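You operate a simulated robot arm through the tools that you are given. There is no shell and no other tool. Be economical: measure what you need, move in short steps, check, and stop when the job is done.

You are at the controls of a simulated two-armed robot. One attempt, no reset.

JOB
End the ohms test: hold, light, multimeter and box off, red plug out.
Fine: pull the red plug from the resistor box last and lay it on the bench.
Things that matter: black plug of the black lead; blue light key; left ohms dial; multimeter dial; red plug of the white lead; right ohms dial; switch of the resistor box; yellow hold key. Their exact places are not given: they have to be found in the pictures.

It is judged by the outcome, as a careful person would: the job done as asked, and still so three seconds after it is handed in. It fails if anything else is knocked over, pushed out of place, dropped, spilled or broken.

ROBOT AND FRAMES
Two 7-joint arms with two-finger grippers on one trunk, hanging from a carriage that runs on a gantry, over the field with the corners [-267.9, 120.7], [-267.9, -7.3], [2.1, -7.2], [2.1, 120.8] (x, y) and turns from -360 to 328 degrees about z. Base frame: it is fixed where the carriage stands at the start and does not move with it; the origin is on the floor, on the carriage's upright axis, x ahead of it, y to its left, z up; the surface under the hand at the start is at about z = 72. Units: cm, degrees, N and s.
The left shoulder is at the start at [4, 15.8, 100.2], the right one opposite. With the tool pointing down near the work surface each hand reaches from about 20 to 60 cm from the robot's upright axis, wherever it stands, measured 20 degrees to its own side. Places, roughly: black plug of the black lead (2x2x5 cm) [70, -10, 80]; blue light key [80, 0, 80]; left ohms dial [60, 0, 80]; multimeter dial [70, 0, 80]; red plug of the white lead (2x2x5 cm) [80, -10, 80]; right ohms dial [60, -10, 80]; switch of the resistor box [60, 0, 80]; yellow hold key [70, 0, 80]. Payload 1.96 kg a hand.
The tool frame of a hand sits at the grasp point between the pads (the TCP): z along the fingers, y along the line on which they close. The tips reach 2 cm beyond it. Largest opening 7.2 cm; the body of the gripper starts 3.8 cm behind the TCP.
Orientation is that of the tool frame in the base frame, as a unit quaternion [x, y, z, w]. With the fingers straight down and closing along the base's y, the tool's x points along the base's -x, its y along +y and its z along -z.

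CONTROLS
- The arms move only by the tool send_rows. It takes "left_motion", "right_motion" or both (then of equal length, played together; a hand with none holds still); each is text: rows parted by semicolons, each of 7 numbers parted by spaces: the finger opening in cm, from 0 to 7.2, then the shift along the base's x, y, z in cm, then the turn, a rotation vector about the base's x, y, z in degrees. In form: grip x y z wx wy wz; .... A call has 1 to 10 rows; each row shifts and turns the commanded pose from where the row before left it. A row lasts 0.2 s, in which the tool goes at most 5 cm and 8.6 degrees; a call with a longer step from one row to the next is refused whole, and so is a gripper value outside its range. Where a pose cannot be reached the arm comes as near as it can. A force on the tool above 40 N (or 10 N above the force at the start of the call, whichever is more), or a blocked arm, ends the call early, and 0.2 s more pass. Each finger travels about 4.5 cm/s and halts on what it meets, pressing with about 33 N; the grip force reading is that of the motor and also rises with nothing between the fingers. The clock runs only during rows and for 0.2 s after the last one: add rows that do not move to give the fingers time. The reply holds the time, the measured pose of the TCP, the force on the tool along the base axes, the opening and the grip force, in the units named above and with some noise, with the torque about the TCP (base axes, N m) and any sound that the robot's microphone picked up, and new pictures: "views" is both (left out), scene, wrist or none (wrist: the cameras of the hands that moved).
- Cameras (640 x 400 px; columns grow to the right, rows downward): "scene" is now at [22.66, -0.92, 137.53]; the picture's right is [-0.19, -0.98, 0.00], its down [-0.79, 0.15, -0.60] and it looks along [0.58, -0.11, -0.80] (base axes); focal length 268 px, centre (320, 200). "left" rides on the left gripper at [7.1, -1.9, -8.2] in its tool frame; the picture's right is [0.26, 0.97, 0.00], its down [-0.67, 0.18, -0.72] and it looks along [-0.69, 0.19, 0.70] (tool axes); focal length 280 px, centre (320, 200). "right" rides on the right gripper at [7.1, 1.9, -8.2] in its tool frame; the picture's right is [-0.26, 0.97, 0.00], its down [-0.67, -0.18, -0.72] and it looks along [-0.69, -0.19, 0.70] (tool axes); focal length 280 px, centre (320, 200).
- lift_body(by): slides the trunk up (or, below 0, down) by that many cm; the arms and the scene camera ride with it, the base frame stays. It gives what a move gives, with no picture.
- drive_base(legs): drives the robot by 1 to 6 legs, each [ahead, left, turn to the left] in cm, cm and degrees, along the robot's own axes; the way and the turn of a leg run together, so that a leg with both is an arc; at most 150 cm and 180 degrees a leg. The arms and the cameras ride along, it lands a little off, and it stops where it bumps. It keeps to its track: a leg is cut to what the track allows. It gives what a move gives, and a new picture of the scene camera.
- turn_head(pan, tilt): turns the head with the scene camera to pan (to the left, within 86 degrees either way) and tilt (down, from -29 to 69), counted from straight ahead of the robot. It gives what a move gives, and a new picture of the scene camera.
- locate(camera, pixels): for up to 12 pixels [column, row] of the newest picture of that camera ("zoom" is the newest enlarged one), the place [x, y, z] in the base frame of the surface seen there, good to about 0.2 cm, but the place of the scene camera against the robot may be out by one fixed shift of up to 1.8 cm in any direction. It takes no simulated time.
- enlarge(camera, box): a new picture of the part [left, top, right, bottom] of that camera's present view, enlarged. It takes no simulated time.
- finish_job(): hands the job in; it is judged then, once.

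Go step by step. Measure first, check grasps and placings, and put right what went wrong. The budget is 80 turns and 260 pictures, counting those below and the enlarged ones. Unless the task says otherwise, let go and move clear before handing in, and close with one line.

The tools are called as a command line: name --argument value ..., lists and objects as JSON in quotes. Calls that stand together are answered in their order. send_rows: Moves the arms, as the interface text tells. Its arguments: {"type":"object","properties":{"left_motion":{"type":"string"},"right_motion":{"type":"string"},"views":{"type":"string","enum":["both","scene","wrist","none"]}},"required":[]} The other tools are called the same way: lift_body (by) slides the trunk up or down; drive_base (legs) drives the base; turn_head (pan, tilt) turns the head that bears the scene camera; locate (camera, pixels) gives the place of the surface under pixels of a picture; enlarge (camera, box) takes an enlarged picture of a part of a camera's view; finish_job () hands the job in.

At the start:

```text
clock: 0.0
left_eef_pos: [39.25, 15.99, 104.41]
left_tool_rot: [0.0, 1.0, 0.0, 0.0]
left_wrist_force: [-0.6, 0.0, 0.7]
left_torque: [-0.01, -0.01, 0.0]
left_gripper_width: 7.2
left_gripper_force: 0.0
right_eef_pos: [39.64, -15.32, 109.03]
right_tool_rot: [0.0, 1.0, 0.0, -0.001]
right_wrist_force: [0.0, -0.3, 0.3]
right_torque: [0.01, 0.03, -0.01]
right_gripper_width: 7.2
right_gripper_force: 0.2
trunk travel left (down, up): [-32.5, 51.5]
robot x, y, heading: [0.23, 0.1, -0.1]
head pan, tilt: [-10.7, 53.5]
```

scene: 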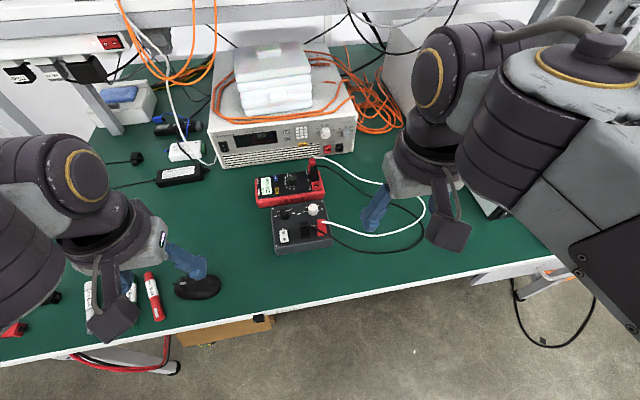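
right: 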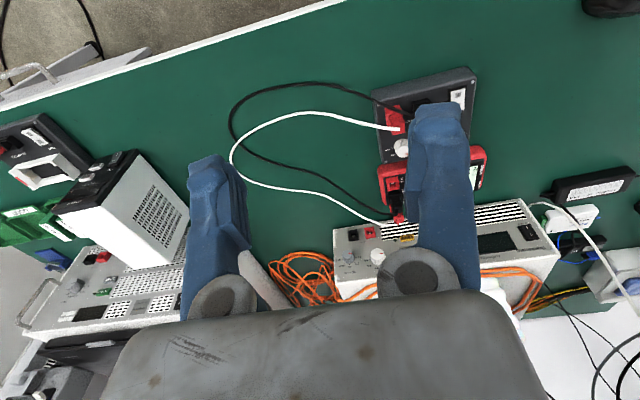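
left: 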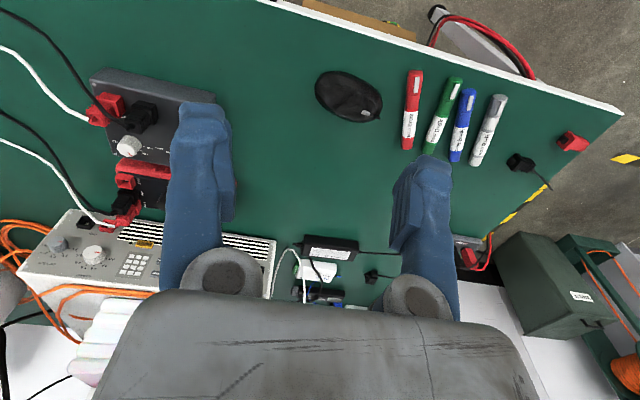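

The multimeter (red) is around scene pixel (290,187) and the resistor box around (302,228). I enlarge that area to find the keys, dials and plugs.

enlarge --camera "scene" --box '[240, 145, 352, 260]'

enlarge --camera "right" --box '[350, 50, 510, 240]'

enlarge --camera "left" --box '[60, 50, 240, 240]'

```text
3.48 times, centred on (296, 202) of scene
```

zoom: 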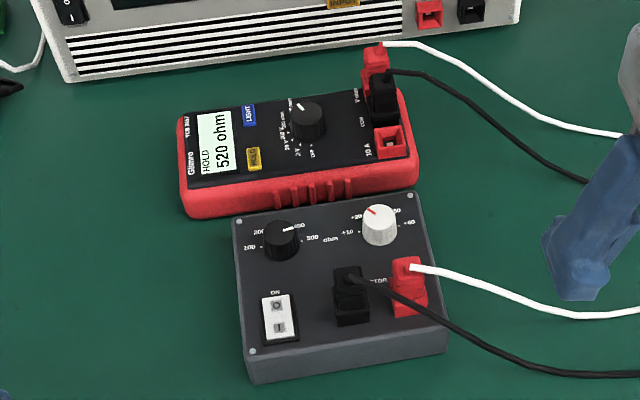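

```text
2.11 times, centred on (430, 145) of right
```

zoom: 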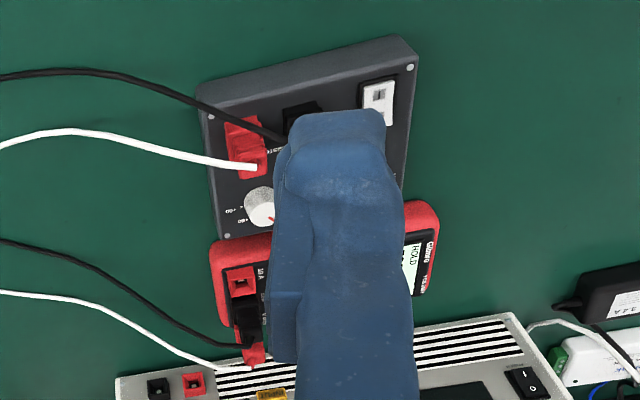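

```text
2.11 times, centred on (150, 145) of left
```

zoom: 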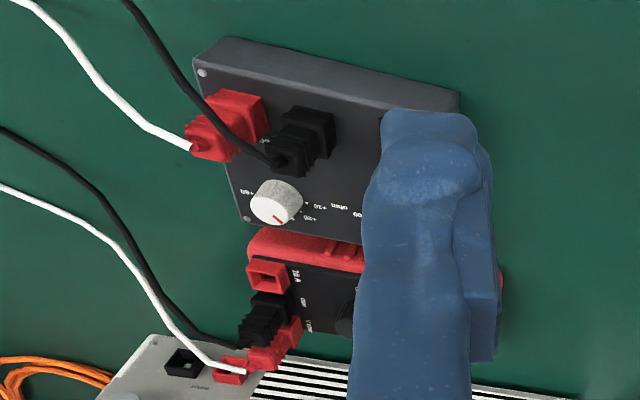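

The layout is clear: box in front, multimeter behind it, with the red plug at the box's right. I measure the places and tighten the zoom to read the labels.

enlarge --camera "scene" --box '[265, 165, 325, 203]'

locate --camera "scene" --pixels '[[277, 190], [276, 178], [291, 177], [284, 210], [312, 207], [284, 233], [284, 239], [304, 226], [321, 223], [315, 163], [280, 252], [240, 230]]'

enlarge --camera "scene" --box '[265, 200, 335, 255]'

```text
10.53 times, centred on (295, 184) of scene
```

zoom: 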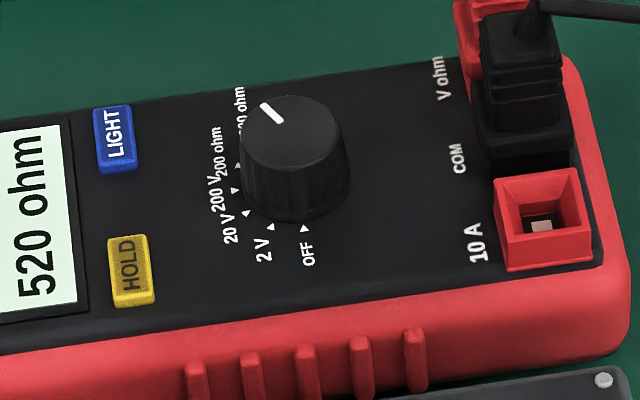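

```text
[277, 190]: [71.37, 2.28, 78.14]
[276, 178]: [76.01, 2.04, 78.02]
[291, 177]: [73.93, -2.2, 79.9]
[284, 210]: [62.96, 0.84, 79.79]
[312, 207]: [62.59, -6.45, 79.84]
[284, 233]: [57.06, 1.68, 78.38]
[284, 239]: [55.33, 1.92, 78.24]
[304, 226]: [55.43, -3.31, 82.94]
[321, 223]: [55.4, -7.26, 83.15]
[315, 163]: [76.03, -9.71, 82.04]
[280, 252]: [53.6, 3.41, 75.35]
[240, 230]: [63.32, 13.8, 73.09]
```

```text
7.27 times, centred on (300, 228) of scene
```

zoom: 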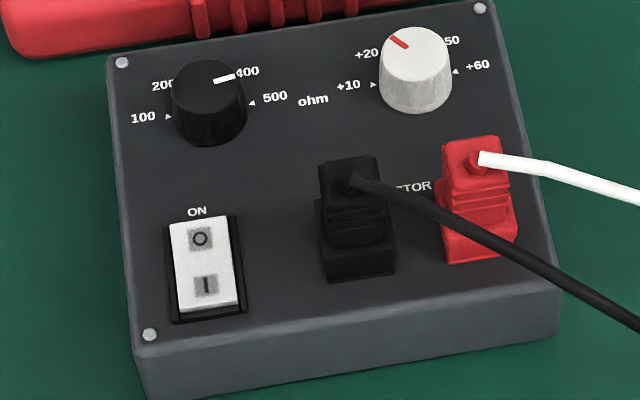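

The OFF mark is on the near side of the multimeter dial, at zoom (305,250), and the multimeter sits about 76 cm out, beyond normal reach. The track only allows about 2 cm ahead, so I turn the robot left to bring the right shoulder forward and swing the head back to the bench.

drive_base --legs '[[1.7, 0, 0], [0, 0, 50]]'

turn_head --pan -55 --tilt 50

```text
clock: 3.0
left_eef_pos: [14.5, 40.57, 104.4]
left_tool_rot: [-0.426, 0.905, 0.0, -0.001]
left_wrist_force: [0.0, -0.1, 0.4]
left_torque: [0.02, 0.0, 0.01]
left_gripper_width: 7.2
left_gripper_force: 0.1
right_eef_pos: [38.67, 20.91, 108.98]
right_tool_rot: [-0.426, 0.905, 0.0, -0.001]
right_wrist_force: [-0.1, -0.1, 0.3]
right_torque: [0.01, -0.03, -0.01]
right_gripper_width: 7.22
right_gripper_force: 0.1
trunk travel left (down, up): [-32.5, 51.5]
robot x, y, heading: [1.56, -0.3, 50.4]
head pan, tilt: [-10.7, 53.5]
```

scene: 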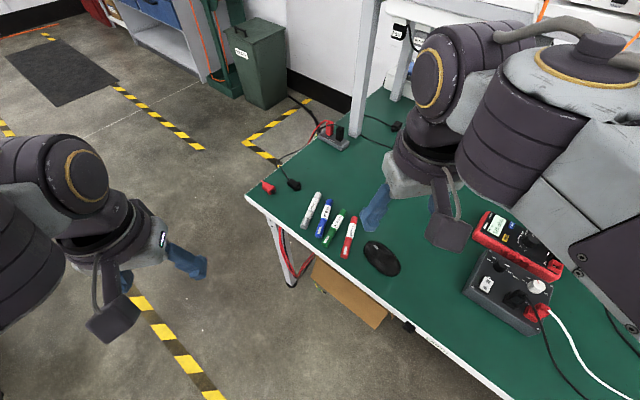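

```text
clock: 4.2
left_eef_pos: [14.43, 40.46, 104.5]
left_tool_rot: [-0.426, 0.905, 0.001, 0.0]
left_wrist_force: [-1.0, 0.4, 0.7]
left_torque: [-0.02, 0.02, 0.02]
left_gripper_width: 7.21
left_gripper_force: 0.1
right_eef_pos: [38.66, 20.88, 109.06]
right_tool_rot: [-0.426, 0.905, -0.001, 0.0]
right_wrist_force: [-0.2, 0.6, 0.5]
right_torque: [-0.02, -0.03, 0.0]
right_gripper_width: 7.2
right_gripper_force: 0.0
trunk travel left (down, up): [-32.5, 51.5]
robot x, y, heading: [1.79, -0.08, 50.3]
head pan, tilt: [-55.0, 50.0]
```

scene: 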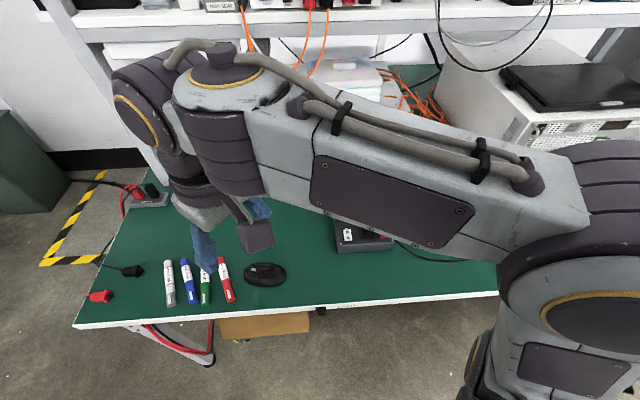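

The arm blocks the scene camera but the turn worked. I bring the right hand over toward the box, turning it back to face along x, and look through its wrist camera.

send_rows --right_motion "7.2 1.5 -3.3 -1 0 0 -8.4;7.2 1.5 -3.3 -1 0 0 -8.4;7.2 1.5 -3.3 -1 0 0 -8.4;7.2 1.5 -3.3 -1 0 0 -8.4;7.2 1.5 -3.3 -1 0 0 -8.4;7.2 1.5 -3.3 -1 0 0 -8.4;7.2 0 0 0 0 0 0" --views "both"

```text
clock: 5.8
left_eef_pos: [14.44, 40.59, 104.44]
left_tool_rot: [-0.425, 0.905, 0.001, 0.0]
left_wrist_force: [0.0, 0.9, 1.2]
left_torque: [-0.02, 0.0, 0.03]
left_gripper_width: 7.2
left_gripper_force: 0.2
right_eef_pos: [49.45, 3.38, 102.57]
right_tool_rot: [0.001, 1.0, 0.0, -0.001]
right_wrist_force: [-0.6, 0.0, -1.2]
right_torque: [-0.01, 0.01, 0.01]
right_gripper_width: 7.22
right_gripper_force: 0.0
right hand out of reach, approached as far as the arm can: row 5, 6
trunk travel left (down, up): [-32.5, 51.5]
robot x, y, heading: [1.61, 0.11, 50.4]
head pan, tilt: [-55.0, 50.0]
```

scene: 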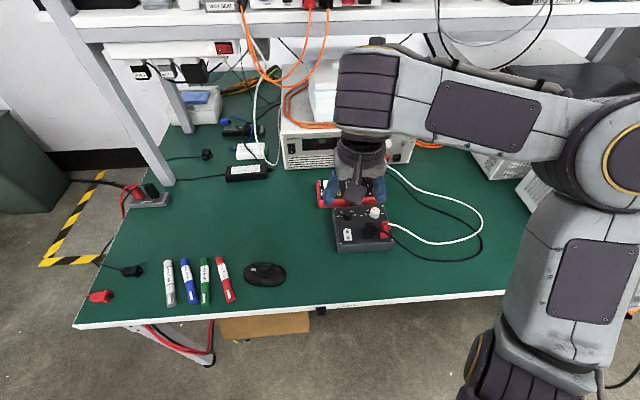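
right: 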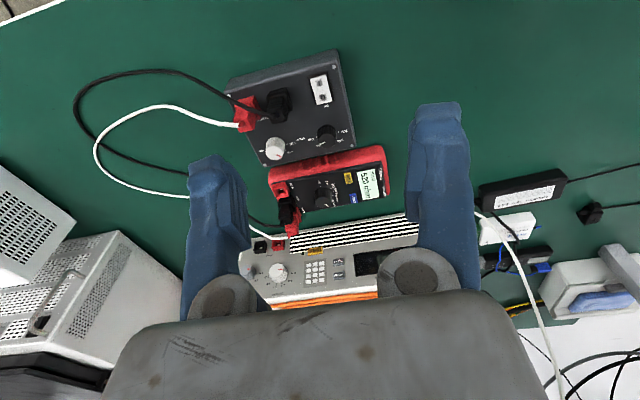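

The wrist camera (upside-down, bench front at top) sees both devices well. I enlarge and measure there, since the wrist camera has no fixed offset.

enlarge --camera "right" --box '[220, 40, 400, 240]'

locate --camera "right" --pixels '[[349, 177], [354, 197], [322, 192], [322, 84], [319, 98], [328, 133], [275, 147], [280, 100], [245, 104], [244, 128], [291, 232], [249, 120]]'

enlarge --camera "right" --box '[265, 140, 395, 225]'

```text
2.00 times, centred on (310, 140) of right
```

zoom: 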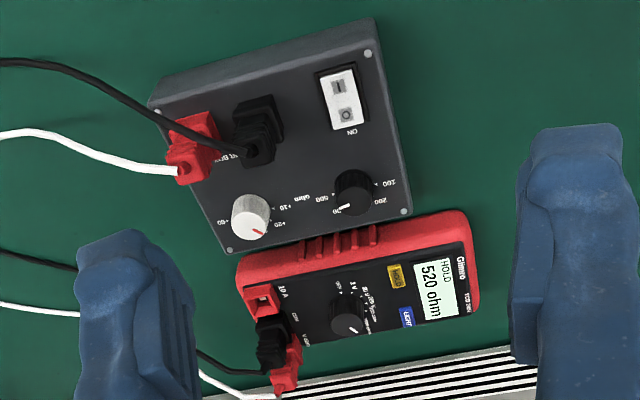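

```text
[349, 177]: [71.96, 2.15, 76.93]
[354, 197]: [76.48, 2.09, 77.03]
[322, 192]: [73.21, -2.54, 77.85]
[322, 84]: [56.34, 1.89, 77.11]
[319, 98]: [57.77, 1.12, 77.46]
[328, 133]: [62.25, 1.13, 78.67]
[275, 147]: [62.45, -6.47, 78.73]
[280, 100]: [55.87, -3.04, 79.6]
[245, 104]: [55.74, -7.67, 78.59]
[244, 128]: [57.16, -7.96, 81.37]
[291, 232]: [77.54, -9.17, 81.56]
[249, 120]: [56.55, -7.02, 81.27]
```

```text
4.71 times, centred on (330, 182) of right
```

zoom: 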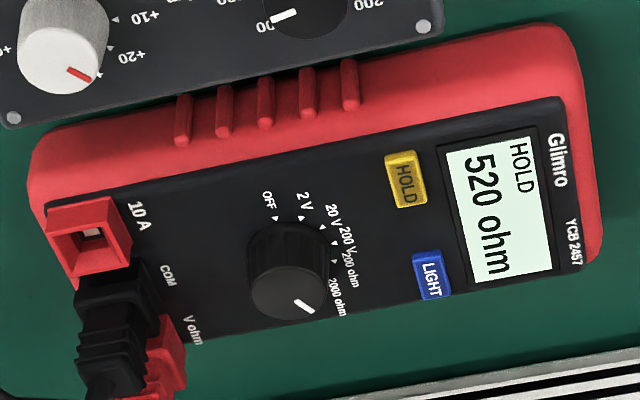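

Readings: hold key [72.0, 2.15, 76.9], light key [76.5, 2.1, 77], dial [73.2, -2.5], switch about [57, 1.5], red plug about [56.3, -7.5]. The dial must go counterclockwise (from above) to OFF on the near side. I close the fingers and move toward the multimeter, staying high, to test the reach.

send_rows --right_motion "3 3.3 -0.3 -2.5 0 0 0;0 3.3 -0.3 -2.5 0 0 0;0 3.3 -0.3 -2.5 0 0 0;0 3.3 -0.3 -2.5 0 0 0;0 3.3 -0.2 -2.5 0 0 0;0 0 0 0 0 0 0" --views "both"

```text
clock: 7.2
left_eef_pos: [14.4, 40.47, 104.54]
left_tool_rot: [-0.426, 0.905, 0.0, 0.0]
left_wrist_force: [0.6, -0.3, 0.2]
left_torque: [0.03, -0.01, 0.01]
left_gripper_width: 7.19
left_gripper_force: 0.1
right_eef_pos: [65.92, 2.16, 89.55]
right_tool_rot: [0.0, 1.0, 0.0, 0.001]
right_wrist_force: [0.2, -0.2, 0.2]
right_torque: [0.03, -0.01, -0.02]
right_gripper_width: 0.0
right_gripper_force: 29.4
trunk travel left (down, up): [-32.5, 51.5]
robot x, y, heading: [1.64, -0.02, 50.3]
head pan, tilt: [-55.0, 50.0]
```

scene: 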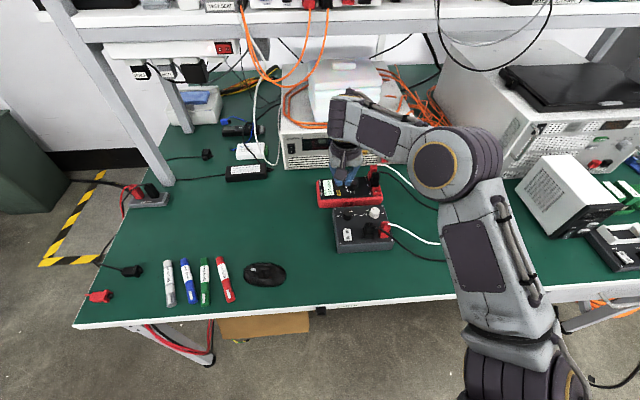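
right: 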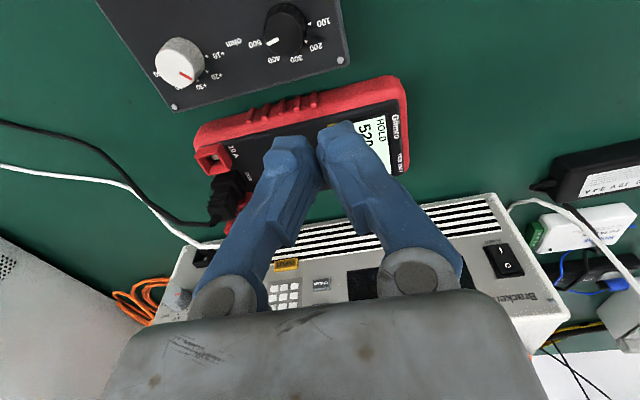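

Reach is fine there. I move above the hold key at z 81 and check its alignment.

send_rows --right_motion "0 3 0 -2 0 0 0;0 3 0 -3 0 0 0;0 0 0 -3.5 0 0 0;0 0 0 0 0 0 0" --views "both"

enlarge --camera "right" --box '[220, 60, 440, 200]'

enlarge --camera "scene" --box '[300, 150, 400, 215]'

```text
clock: 8.2
left_eef_pos: [14.35, 40.4, 104.5]
left_tool_rot: [-0.427, 0.904, 0.0, 0.0]
left_wrist_force: [0.3, 0.2, -0.3]
left_torque: [0.0, 0.01, -0.01]
left_gripper_width: 7.21
left_gripper_force: 0.0
right_eef_pos: [71.8, 1.96, 81.21]
right_tool_rot: [0.0, 1.0, -0.001, 0.0]
right_wrist_force: [0.1, -0.1, 0.6]
right_torque: [0.01, -0.01, -0.03]
right_gripper_width: 0.02
right_gripper_force: 29.9
trunk travel left (down, up): [-32.5, 51.5]
robot x, y, heading: [1.61, 0.03, 50.5]
head pan, tilt: [-55.0, 50.0]
```

scene: 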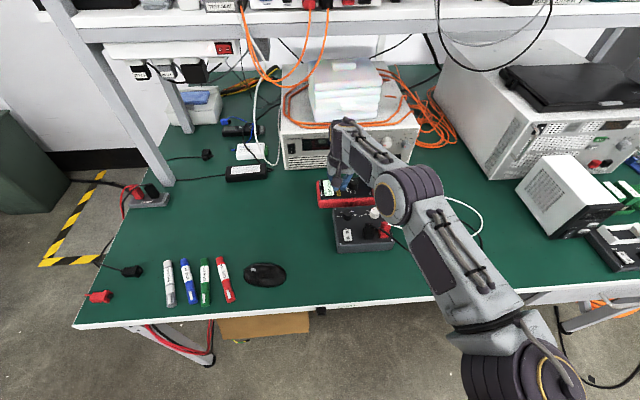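
right: 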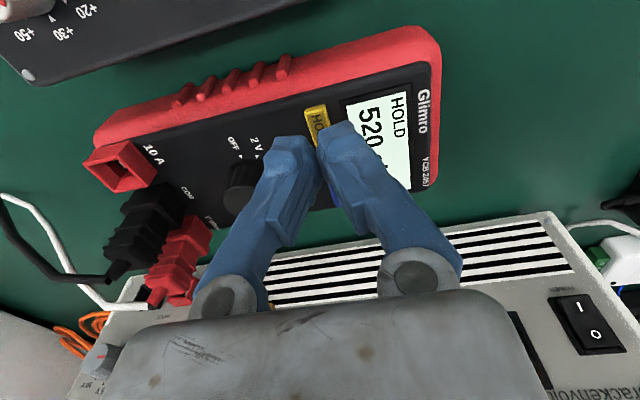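

```text
2.86 times, centred on (330, 130) of right
```

zoom: 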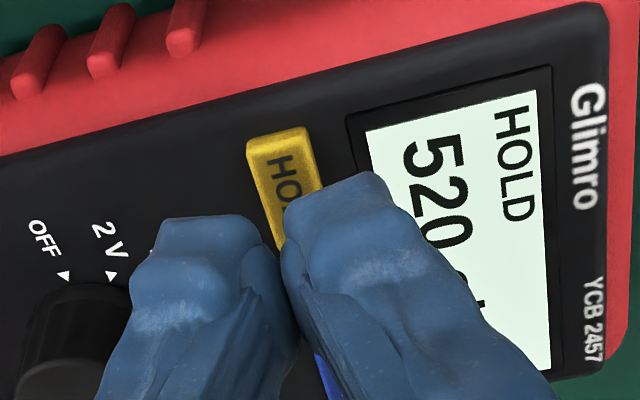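

```text
6.15 times, centred on (350, 182) of scene
```

zoom: 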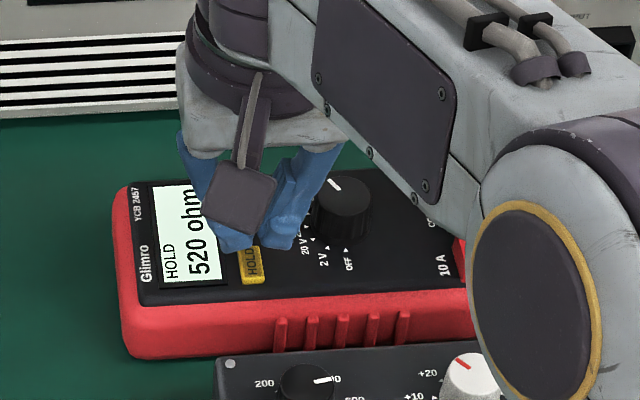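

I verify the key's exact place from this closer view.

locate --camera "right" --pixels '[[306, 112], [325, 107], [316, 118], [322, 125], [239, 178], [235, 190], [348, 96], [104, 25]]'

```text
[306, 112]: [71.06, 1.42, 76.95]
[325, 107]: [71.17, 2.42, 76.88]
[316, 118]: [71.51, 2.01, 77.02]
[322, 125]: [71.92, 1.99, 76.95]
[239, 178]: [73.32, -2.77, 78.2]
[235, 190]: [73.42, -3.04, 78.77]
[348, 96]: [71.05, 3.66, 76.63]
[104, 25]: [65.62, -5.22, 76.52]
```

The hand at (71.8, 1.96) is centred on the hold key (top z 77). I press gently and come back up.

send_rows --right_motion "0 0.1 0 -1.7 0 0 0;0 0 0 -0.3 0 0 0;0 0 0 -0.2 0 0 0;0 0 0 -0.2 0 0 0;0 0 0 -0.2 0 0 0;0 0 0 0 0 0 0;0 0 0 2.6 0 0 0;0 0 0 0 0 0 0" --views "wrist"

enlarge --camera "right" --box '[220, 60, 440, 200]'

```text
clock: 10.0
left_eef_pos: [14.31, 40.43, 104.54]
left_tool_rot: [-0.426, 0.905, 0.0, 0.0]
left_wrist_force: [0.1, 0.1, 0.9]
left_torque: [-0.01, -0.07, -0.02]
left_gripper_width: 7.22
left_gripper_force: 0.0
right_eef_pos: [72.12, 2.11, 81.35]
right_tool_rot: [0.0, 1.0, 0.0, 0.0]
right_wrist_force: [-0.7, -0.5, 0.1]
right_torque: [-0.04, 0.0, 0.01]
right_gripper_width: 0.0
right_gripper_force: 29.5
trunk travel left (down, up): [-32.5, 51.5]
robot x, y, heading: [1.55, -0.15, 50.6]
head pan, tilt: [-55.0, 50.0]
```

right: 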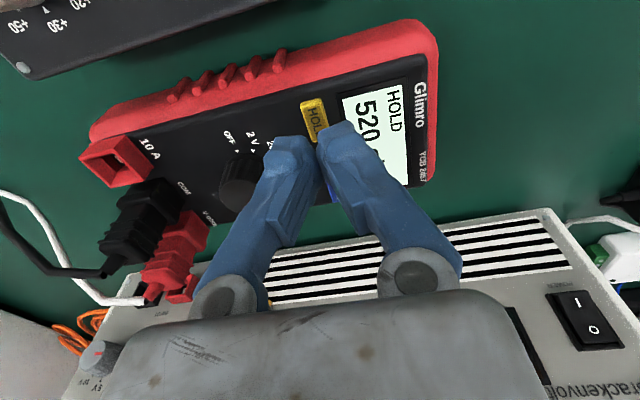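

```text
2.86 times, centred on (330, 130) of right
```

zoom: 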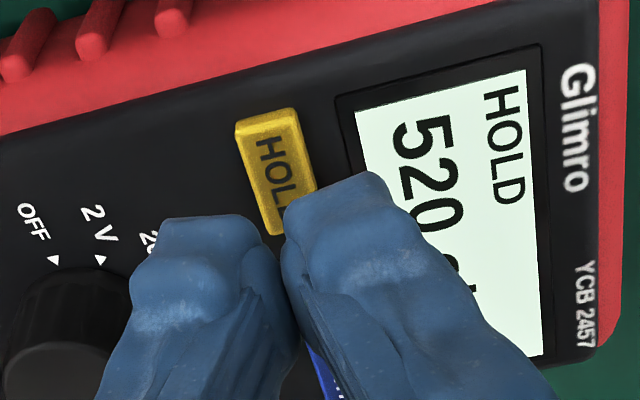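

HOLD is still shown, so the press wasn't deep enough. I go down again and read the force at the bottom.

send_rows --right_motion "0 -0.2 -0.1 -2 0 0 0;0 0 0 -0.4 0 0 0;0 0 0 -0.2 0 0 0;0 0 0 -0.2 0 0 0;0 0 0 0 0 0 0" --views "wrist"

```text
clock: 11.2
left_eef_pos: [14.35, 40.55, 104.44]
left_tool_rot: [-0.425, 0.905, 0.0, 0.0]
left_wrist_force: [-1.0, 0.6, -0.1]
left_torque: [0.0, 0.0, 0.0]
left_gripper_width: 7.2
left_gripper_force: 0.0
right_eef_pos: [71.8, 1.99, 78.57]
right_tool_rot: [0.0, 1.0, 0.0, 0.0]
right_wrist_force: [0.0, -0.7, 1.5]
right_torque: [0.0, 0.0, 0.02]
right_gripper_width: 0.64
right_gripper_force: 29.8
trunk travel left (down, up): [-32.5, 51.5]
robot x, y, heading: [1.67, -0.04, 50.5]
head pan, tilt: [-55.0, 50.0]
heard: click
```

right: 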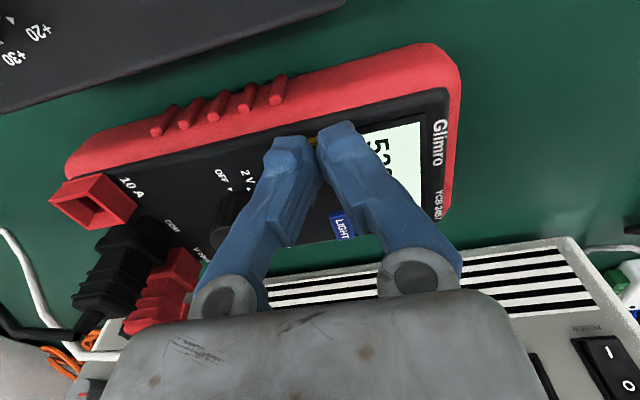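

A click was heard and HOLD no longer shows on the display. I rise and check.

send_rows --right_motion "0 0 0 1.5 0 0 0;0 0 0 1.3 0 0 0;0 0 0 0 0 0 0" --views "wrist"

enlarge --camera "right" --box '[220, 60, 440, 200]'

locate --camera "right" --pixels '[[332, 195], [330, 187], [336, 203], [312, 103], [314, 113]]'

```text
clock: 12.0
left_eef_pos: [14.4, 40.45, 104.45]
left_tool_rot: [-0.426, 0.905, 0.0, 0.0]
left_wrist_force: [-1.2, 0.2, 0.3]
left_torque: [-0.01, -0.04, 0.01]
left_gripper_width: 7.19
left_gripper_force: 0.0
right_eef_pos: [71.87, 2.06, 81.56]
right_tool_rot: [0.001, 1.0, 0.0, -0.001]
right_wrist_force: [0.2, -1.3, -0.9]
right_torque: [0.01, -0.03, 0.0]
right_gripper_width: 0.02
right_gripper_force: 29.7
trunk travel left (down, up): [-32.5, 51.5]
robot x, y, heading: [1.8, 0.24, 50.1]
head pan, tilt: [-55.0, 50.0]
```

right: 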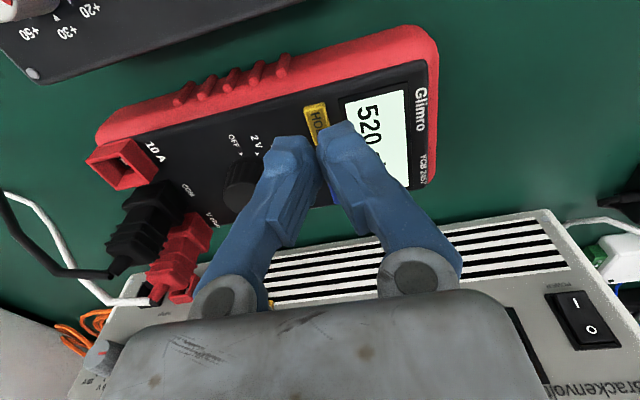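

```text
2.86 times, centred on (330, 130) of right
```

zoom: 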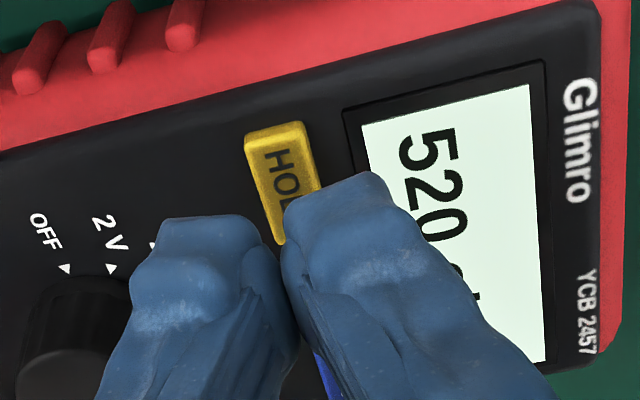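

```text
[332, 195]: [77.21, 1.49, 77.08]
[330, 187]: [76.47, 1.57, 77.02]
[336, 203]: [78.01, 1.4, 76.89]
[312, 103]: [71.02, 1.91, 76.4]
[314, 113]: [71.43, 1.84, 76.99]
```

HOLD has gone. Now I move over the light key at (76.5, 2.05) and press it the same way, stopping at the bottom on the click.

send_rows --right_motion "0 2.3 0 0 0 0 0;0 2.3 0 0 0 0 0;0 0 0 -2.1 0 0 0;0 0 0 -0.4 0 0 0;0 0 0 -0.3 0 0 0;0 0 0 -0.2 0 0 0;0 0 0 0 0 0 0" --views "wrist"

```text
clock: 13.6
left_eef_pos: [14.4, 40.63, 104.52]
left_tool_rot: [-0.425, 0.905, -0.001, 0.0]
left_wrist_force: [0.2, -0.2, -0.5]
left_torque: [0.0, 0.01, -0.01]
left_gripper_width: 7.19
left_gripper_force: 0.0
right_eef_pos: [73.38, 1.23, 78.6]
right_tool_rot: [0.0, 1.0, 0.0, 0.001]
right_wrist_force: [-0.2, -0.2, 1.4]
right_torque: [0.02, 0.0, -0.02]
right_gripper_width: 0.02
right_gripper_force: 29.3
right hand out of reach, approached as far as the arm can: row 1, 2
trunk travel left (down, up): [-32.5, 51.5]
robot x, y, heading: [1.6, 0.58, 50.5]
head pan, tilt: [-55.0, 50.0]
heard: click
```

right: 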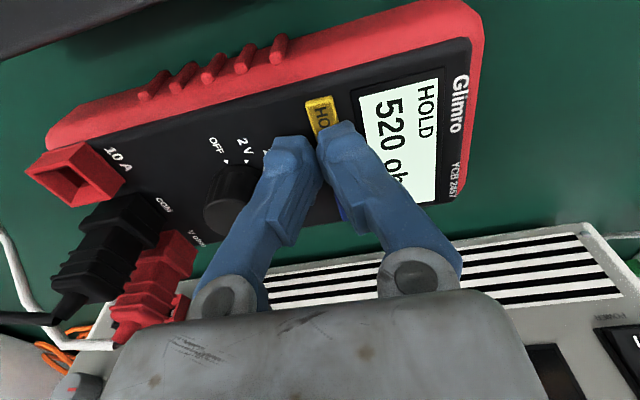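

The arm was at its limit (x 73.4), so the fingertips hit HOLD again and HOLD is back on. I rise, press HOLD once more at (71.8, 2), and then tilt the hand forward for the light key.

send_rows --right_motion "0 0 0 1.4 0 0 0;0 0 0 1.4 0 0 0;0 -1.6 0.75 0 0 0 0;0 0 0 -1.6 0 0 0;0 0 0 -0.6 0 0 0;0 0 0 -0.4 0 0 0;0 0 0 -0.2 0 0 0;0 0 0 0 0 0 0" --views "wrist"

```text
clock: 15.4
left_eef_pos: [14.46, 40.56, 104.48]
left_tool_rot: [-0.426, 0.905, 0.0, 0.0]
left_wrist_force: [0.7, -1.1, 0.4]
left_torque: [0.02, 0.0, 0.02]
left_gripper_width: 7.21
left_gripper_force: 0.0
right_eef_pos: [71.89, 2.15, 78.63]
right_tool_rot: [0.0, 1.0, 0.0, 0.001]
right_wrist_force: [-0.5, -0.4, 1.0]
right_torque: [0.0, -0.03, 0.02]
right_gripper_width: 0.0
right_gripper_force: 29.7
trunk travel left (down, up): [-32.5, 51.5]
robot x, y, heading: [1.47, -0.11, 50.1]
head pan, tilt: [-55.0, 50.0]
heard: click
```

right: 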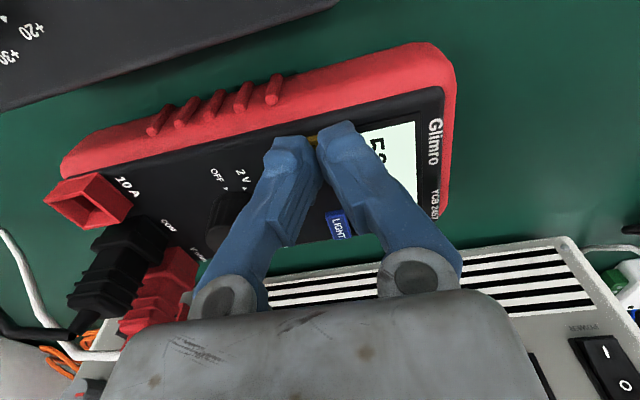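

Click again and HOLD off. I rise and tilt the hand 32 degrees forward while going up, then move over the light key.

locate --camera "right" --pixels '[[337, 225], [331, 218], [337, 237], [344, 214]]'

send_rows --right_motion "0 0 0 1.5 0 0 0;0 0 0 1.5 0 0 0;0 0 0 1 0 -8 0;0 0 0 1 0 -8 0;0 1 0 0 0 -8 0;0 1 0 0 0 -8 0;0 1 0 0 0 0 0;0 1 0 0 0 0 0;0 0 0 0 0 0 0" --views "both"

enlarge --camera "scene" --box '[290, 130, 400, 215]'

```text
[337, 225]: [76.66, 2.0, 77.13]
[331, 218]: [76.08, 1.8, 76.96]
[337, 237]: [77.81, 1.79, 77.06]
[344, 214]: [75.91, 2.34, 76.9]
```

```text
clock: 17.4
left_eef_pos: [14.35, 40.49, 104.59]
left_tool_rot: [-0.426, 0.905, 0.0, 0.0]
left_wrist_force: [-0.1, -0.2, -0.5]
left_torque: [0.04, 0.03, 0.0]
left_gripper_width: 7.2
left_gripper_force: 0.1
right_eef_pos: [75.94, 1.84, 83.66]
right_tool_rot: [0.0, 0.961, 0.0, 0.276]
right_wrist_force: [0.7, 0.6, -0.3]
right_torque: [0.01, 0.01, 0.02]
right_gripper_width: 0.0
right_gripper_force: 29.6
trunk travel left (down, up): [-32.5, 51.5]
robot x, y, heading: [1.84, 0.03, 50.2]
head pan, tilt: [-55.0, 50.0]
```

scene: 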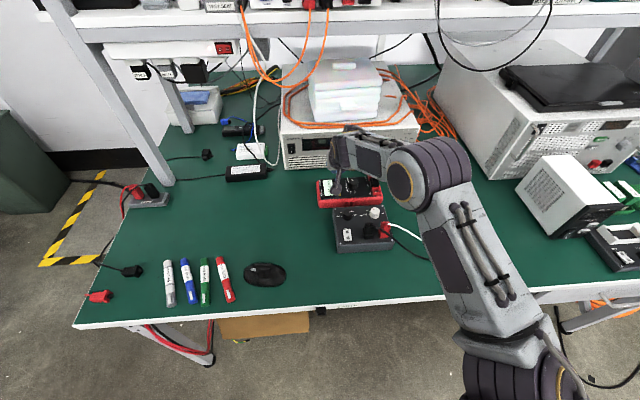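
right: 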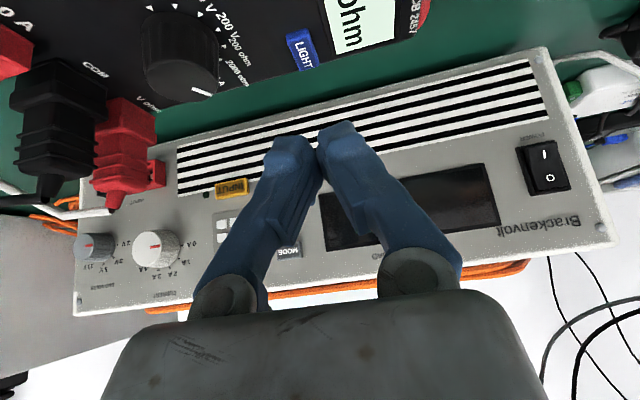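

```text
4.71 times, centred on (345, 172) of scene
```

zoom: 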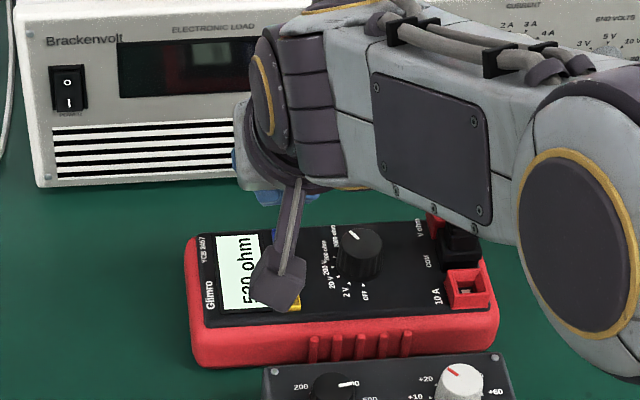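

The light key's centre is (76.7, 2.05, 77). With the tilt the low tip corner is at about TCP + (0.3, 0, -2.17), so I go to TCP x 76.3 and descend in small steps.

send_rows --right_motion "0 0.4 0.2 -2 0 0 0;0 0 0 -1.8 0 0 0;0 0 0 -0.4 0 0 0;0 0 0 -0.3 0 0 0;0 0 0 -0.2 0 0 0;0 0 0 0 0 0 0" --views "wrist"

enlarge --camera "scene" --box '[290, 130, 400, 215]'

```text
clock: 18.8
left_eef_pos: [14.44, 40.56, 104.54]
left_tool_rot: [-0.425, 0.905, 0.0, 0.0]
left_wrist_force: [-0.4, -0.4, 0.5]
left_torque: [0.03, 0.02, -0.01]
left_gripper_width: 7.2
left_gripper_force: 0.1
right_eef_pos: [76.38, 2.28, 78.91]
right_tool_rot: [0.001, 0.961, 0.0, 0.275]
right_wrist_force: [1.0, -0.3, -0.1]
right_torque: [0.0, 0.02, 0.02]
right_gripper_width: 0.0
right_gripper_force: 29.5
trunk travel left (down, up): [-32.5, 51.5]
robot x, y, heading: [1.81, 0.31, 50.5]
head pan, tilt: [-55.0, 50.0]
```

right: 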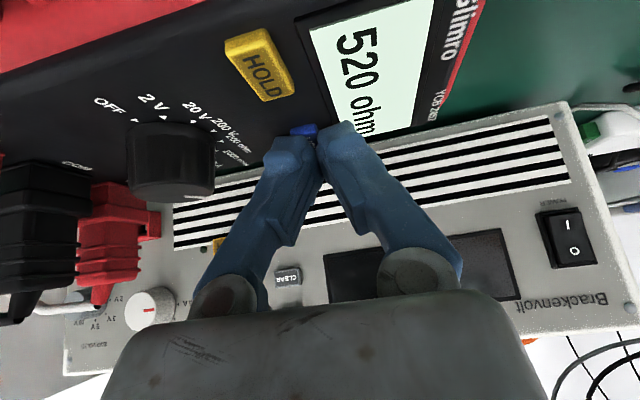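

```text
4.71 times, centred on (345, 172) of scene
```

zoom: 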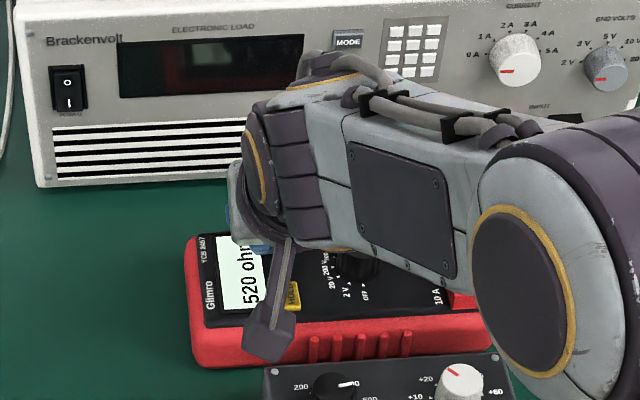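

Hold is off (display shows only 520 ohm), HOLD untouched, no contact on LIGHT yet. I go on down in 0.2 cm steps.

send_rows --right_motion "0 0 -0.2 -0.2 0 0 0;0 0 0 -0.2 0 0 0;0 0 0 -0.2 0 0 0;0 0 0 0 0 0 0" --views "wrist"

```text
clock: 19.8
left_eef_pos: [14.38, 40.58, 104.51]
left_tool_rot: [-0.426, 0.905, 0.001, 0.0]
left_wrist_force: [0.6, -0.1, 0.0]
left_torque: [0.03, -0.02, -0.01]
left_gripper_width: 7.21
left_gripper_force: 0.1
right_eef_pos: [76.23, 1.96, 78.39]
right_tool_rot: [0.0, 0.961, 0.0, 0.277]
right_wrist_force: [-9.3, -1.5, 23.0]
right_torque: [-0.05, 0.15, -0.04]
right_gripper_width: 0.6
right_gripper_force: 29.5
trunk travel left (down, up): [-32.5, 51.5]
robot x, y, heading: [1.5, 0.26, 50.4]
head pan, tilt: [-55.0, 50.0]
heard: click
```

right: 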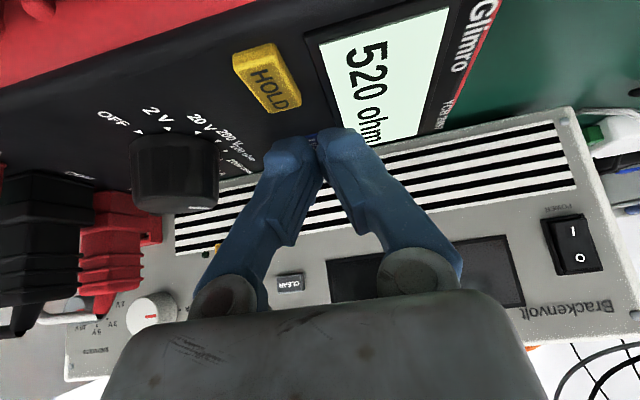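

Click at 23 N. I rise and see whether the display's backlight has changed.

send_rows --right_motion "0 0 0 1.5 0 0 0;0 0 0 1.5 0 0 0;0 -1 0 1.5 0 0 0;0 0 0 0 0 0 0" --views "wrist"

enlarge --camera "scene" --box '[290, 130, 400, 215]'

```text
clock: 20.8
left_eef_pos: [14.39, 40.41, 104.36]
left_tool_rot: [-0.426, 0.905, 0.0, 0.0]
left_wrist_force: [0.0, 0.6, -0.4]
left_torque: [-0.01, 0.01, -0.03]
left_gripper_width: 7.16
left_gripper_force: 0.0
right_eef_pos: [75.33, 1.98, 82.98]
right_tool_rot: [0.0, 0.961, 0.001, 0.276]
right_wrist_force: [0.6, -0.9, -0.8]
right_torque: [0.0, -0.01, 0.01]
right_gripper_width: 0.02
right_gripper_force: 29.7
trunk travel left (down, up): [-32.5, 51.5]
robot x, y, heading: [1.85, -0.18, 50.6]
head pan, tilt: [-55.0, 50.0]
```

right: 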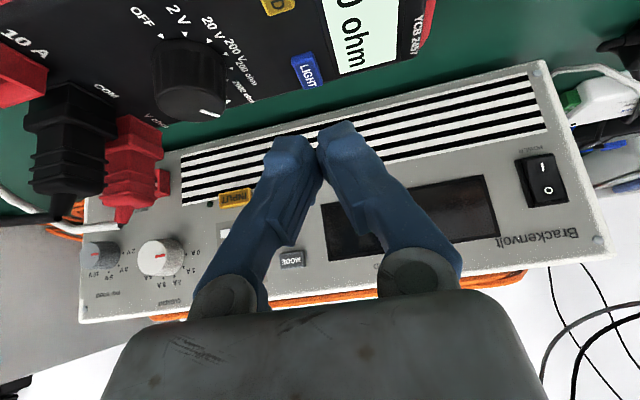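

```text
4.71 times, centred on (345, 172) of scene
```

zoom: 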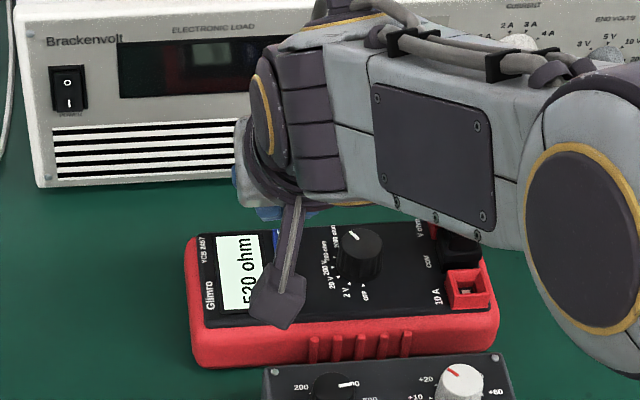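

The display looks much the same. I enlarge the display in both views to judge its lighting.

enlarge --camera "right" --box '[280, 0, 440, 100]'

enlarge --camera "scene" --box '[328, 176, 352, 206]'

```text
4.00 times, centred on (360, 50) of right
```

zoom: 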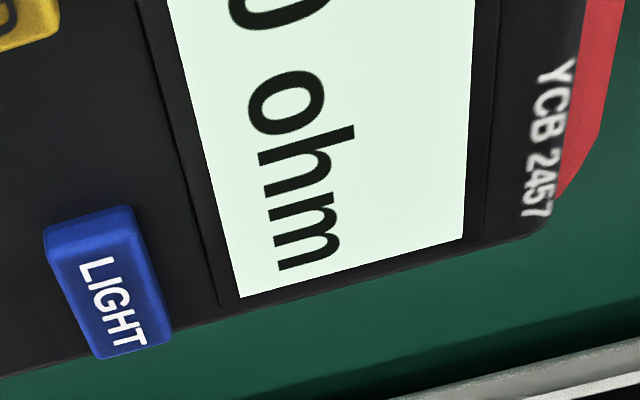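

```text
13.33 times, centred on (340, 191) of scene
```

zoom: 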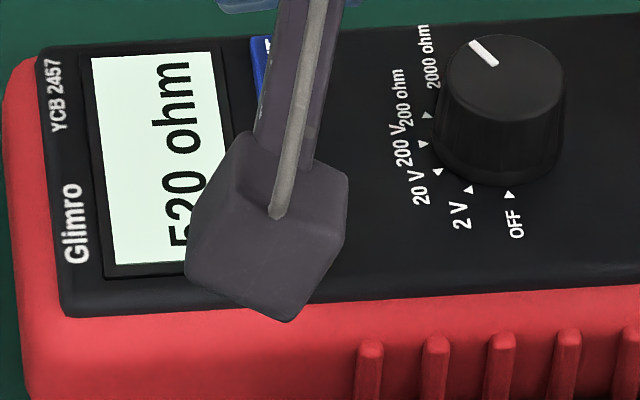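

The display still appears brightly lit. I press LIGHT once more along the same path and return to this very pose for a like-for-like comparison.

send_rows --right_motion "0 1 0 -1.5 0 0 0;0 0 0 -1.5 0 0 0;0 0 0 -0.8 0 0 0;0 0 0 -0.3 0 0 0;0 0 0 -0.3 0 0 0;0 0 0 0 0 0 0" --views "wrist"

```text
clock: 22.2
left_eef_pos: [14.49, 40.65, 104.39]
left_tool_rot: [-0.426, 0.905, 0.0, 0.0]
left_wrist_force: [-0.1, -0.6, 0.1]
left_torque: [0.01, -0.01, 0.0]
left_gripper_width: 7.22
left_gripper_force: 0.1
right_eef_pos: [76.26, 2.06, 78.52]
right_tool_rot: [0.0, 0.961, 0.0, 0.277]
right_wrist_force: [-2.4, -1.2, 8.0]
right_torque: [-0.09, 0.03, -0.02]
right_gripper_width: 0.0
right_gripper_force: 29.9
trunk travel left (down, up): [-32.5, 51.5]
robot x, y, heading: [1.88, 0.24, 50.7]
head pan, tilt: [-55.0, 50.0]
heard: click
```

right: 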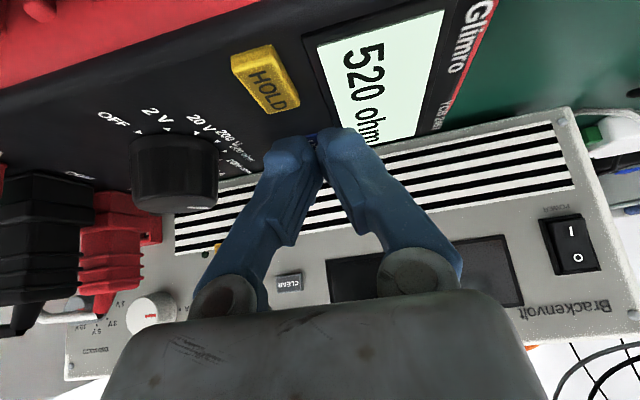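

send_rows --right_motion "0 0 0 1.5 0 0 0;0 0 0 1.5 0 0 0;0 -1 0 1.4 0 0 0;0 0 0 0 0 0 0" --views "wrist"

enlarge --camera "right" --box '[280, 0, 440, 100]'

enlarge --camera "scene" --box '[328, 176, 352, 206]'

```text
clock: 23.2
left_eef_pos: [14.32, 40.53, 104.5]
left_tool_rot: [-0.426, 0.905, 0.0, 0.0]
left_wrist_force: [-0.7, -0.2, -0.1]
left_torque: [0.01, -0.02, -0.02]
left_gripper_width: 7.2
left_gripper_force: 0.2
right_eef_pos: [75.43, 1.95, 82.96]
right_tool_rot: [0.0, 0.961, 0.0, 0.276]
right_wrist_force: [0.8, 0.3, -0.1]
right_torque: [0.0, -0.01, 0.01]
right_gripper_width: 0.0
right_gripper_force: 29.1
trunk travel left (down, up): [-32.5, 51.5]
robot x, y, heading: [1.77, 0.14, 50.4]
head pan, tilt: [-55.0, 50.0]
```

right: 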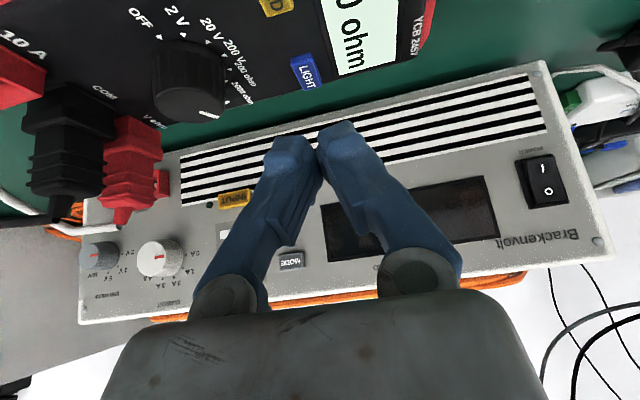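

```text
4.00 times, centred on (360, 50) of right
```

zoom: 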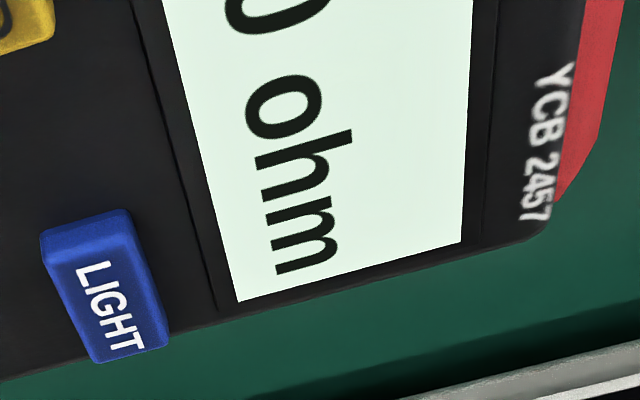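

```text
13.33 times, centred on (340, 191) of scene
```

zoom: 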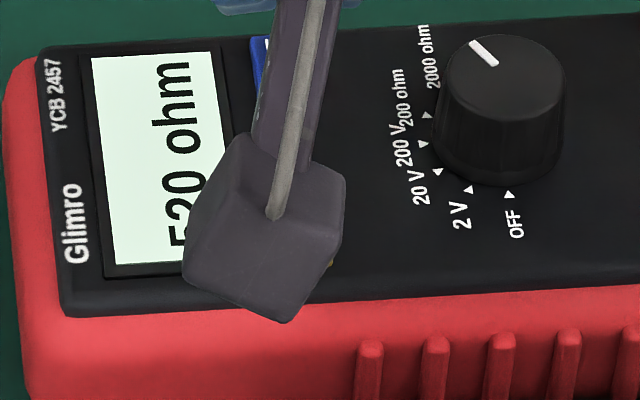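

No visible difference from a short press, so this key may need a longer press to switch the backlight. I press and hold it down and watch the display.

send_rows --right_motion "0 1 0 -1.5 0 0 0;0 0 0 -1.5 0 0 0;0 0 0 -0.8 0 0 0;0 0 0 -0.3 0 0 0;0 0 0 -0.3 0 0 0;0 0 0 0 0 0 0;0 0 0 0 0 0 0;0 0 0 0 0 0 0;0 0 0 0 0 0 0;0 0 0 0 0 0 0" --views "wrist"

send_rows --right_motion "0 0 0 0 0 0 0;0 0 0 0 0 0 0;0 0 0 0 0 0 0;0 0 0 0 0 0 0;0 0 0 0 0 0 0;0 0 0 0 0 0 0;0 0 0 0 0 0 0;0 0 0 0 0 0 0" --views "wrist"

```text
clock: 25.4
left_eef_pos: [14.32, 40.61, 104.51]
left_tool_rot: [-0.425, 0.905, 0.0, 0.0]
left_wrist_force: [0.6, -0.6, -0.3]
left_torque: [0.03, 0.01, -0.01]
left_gripper_width: 7.21
left_gripper_force: 0.2
right_eef_pos: [76.44, 2.19, 78.39]
right_tool_rot: [0.0, 0.961, 0.001, 0.277]
right_wrist_force: [-8.4, 2.3, 19.1]
right_torque: [0.0, 0.09, 0.01]
right_gripper_width: 0.62
right_gripper_force: 29.8
trunk travel left (down, up): [-32.5, 51.5]
robot x, y, heading: [1.8, -0.09, 50.5]
head pan, tilt: [-55.0, 50.0]
heard: click
```

right: 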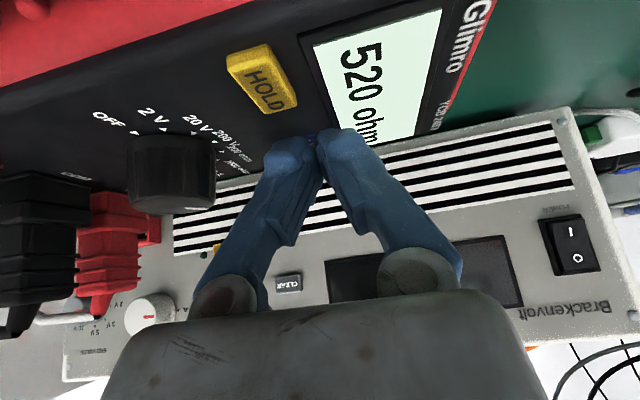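

```text
clock: 27.2
left_eef_pos: [14.43, 40.66, 104.54]
left_tool_rot: [-0.426, 0.905, 0.0, 0.0]
left_wrist_force: [0.2, 0.3, 0.0]
left_torque: [-0.01, -0.03, 0.03]
left_gripper_width: 7.2
left_gripper_force: 0.0
right_eef_pos: [76.37, 2.1, 78.42]
right_tool_rot: [0.0, 0.961, 0.001, 0.276]
right_wrist_force: [-9.0, 3.9, 24.2]
right_torque: [0.02, 0.12, -0.01]
right_gripper_width: 0.59
right_gripper_force: 29.9
trunk travel left (down, up): [-32.5, 51.5]
robot x, y, heading: [1.81, 0.05, 50.0]
head pan, tilt: [-55.0, 50.0]
```

right: 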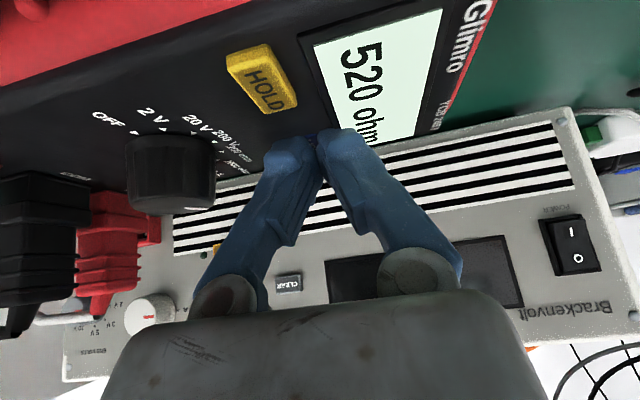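

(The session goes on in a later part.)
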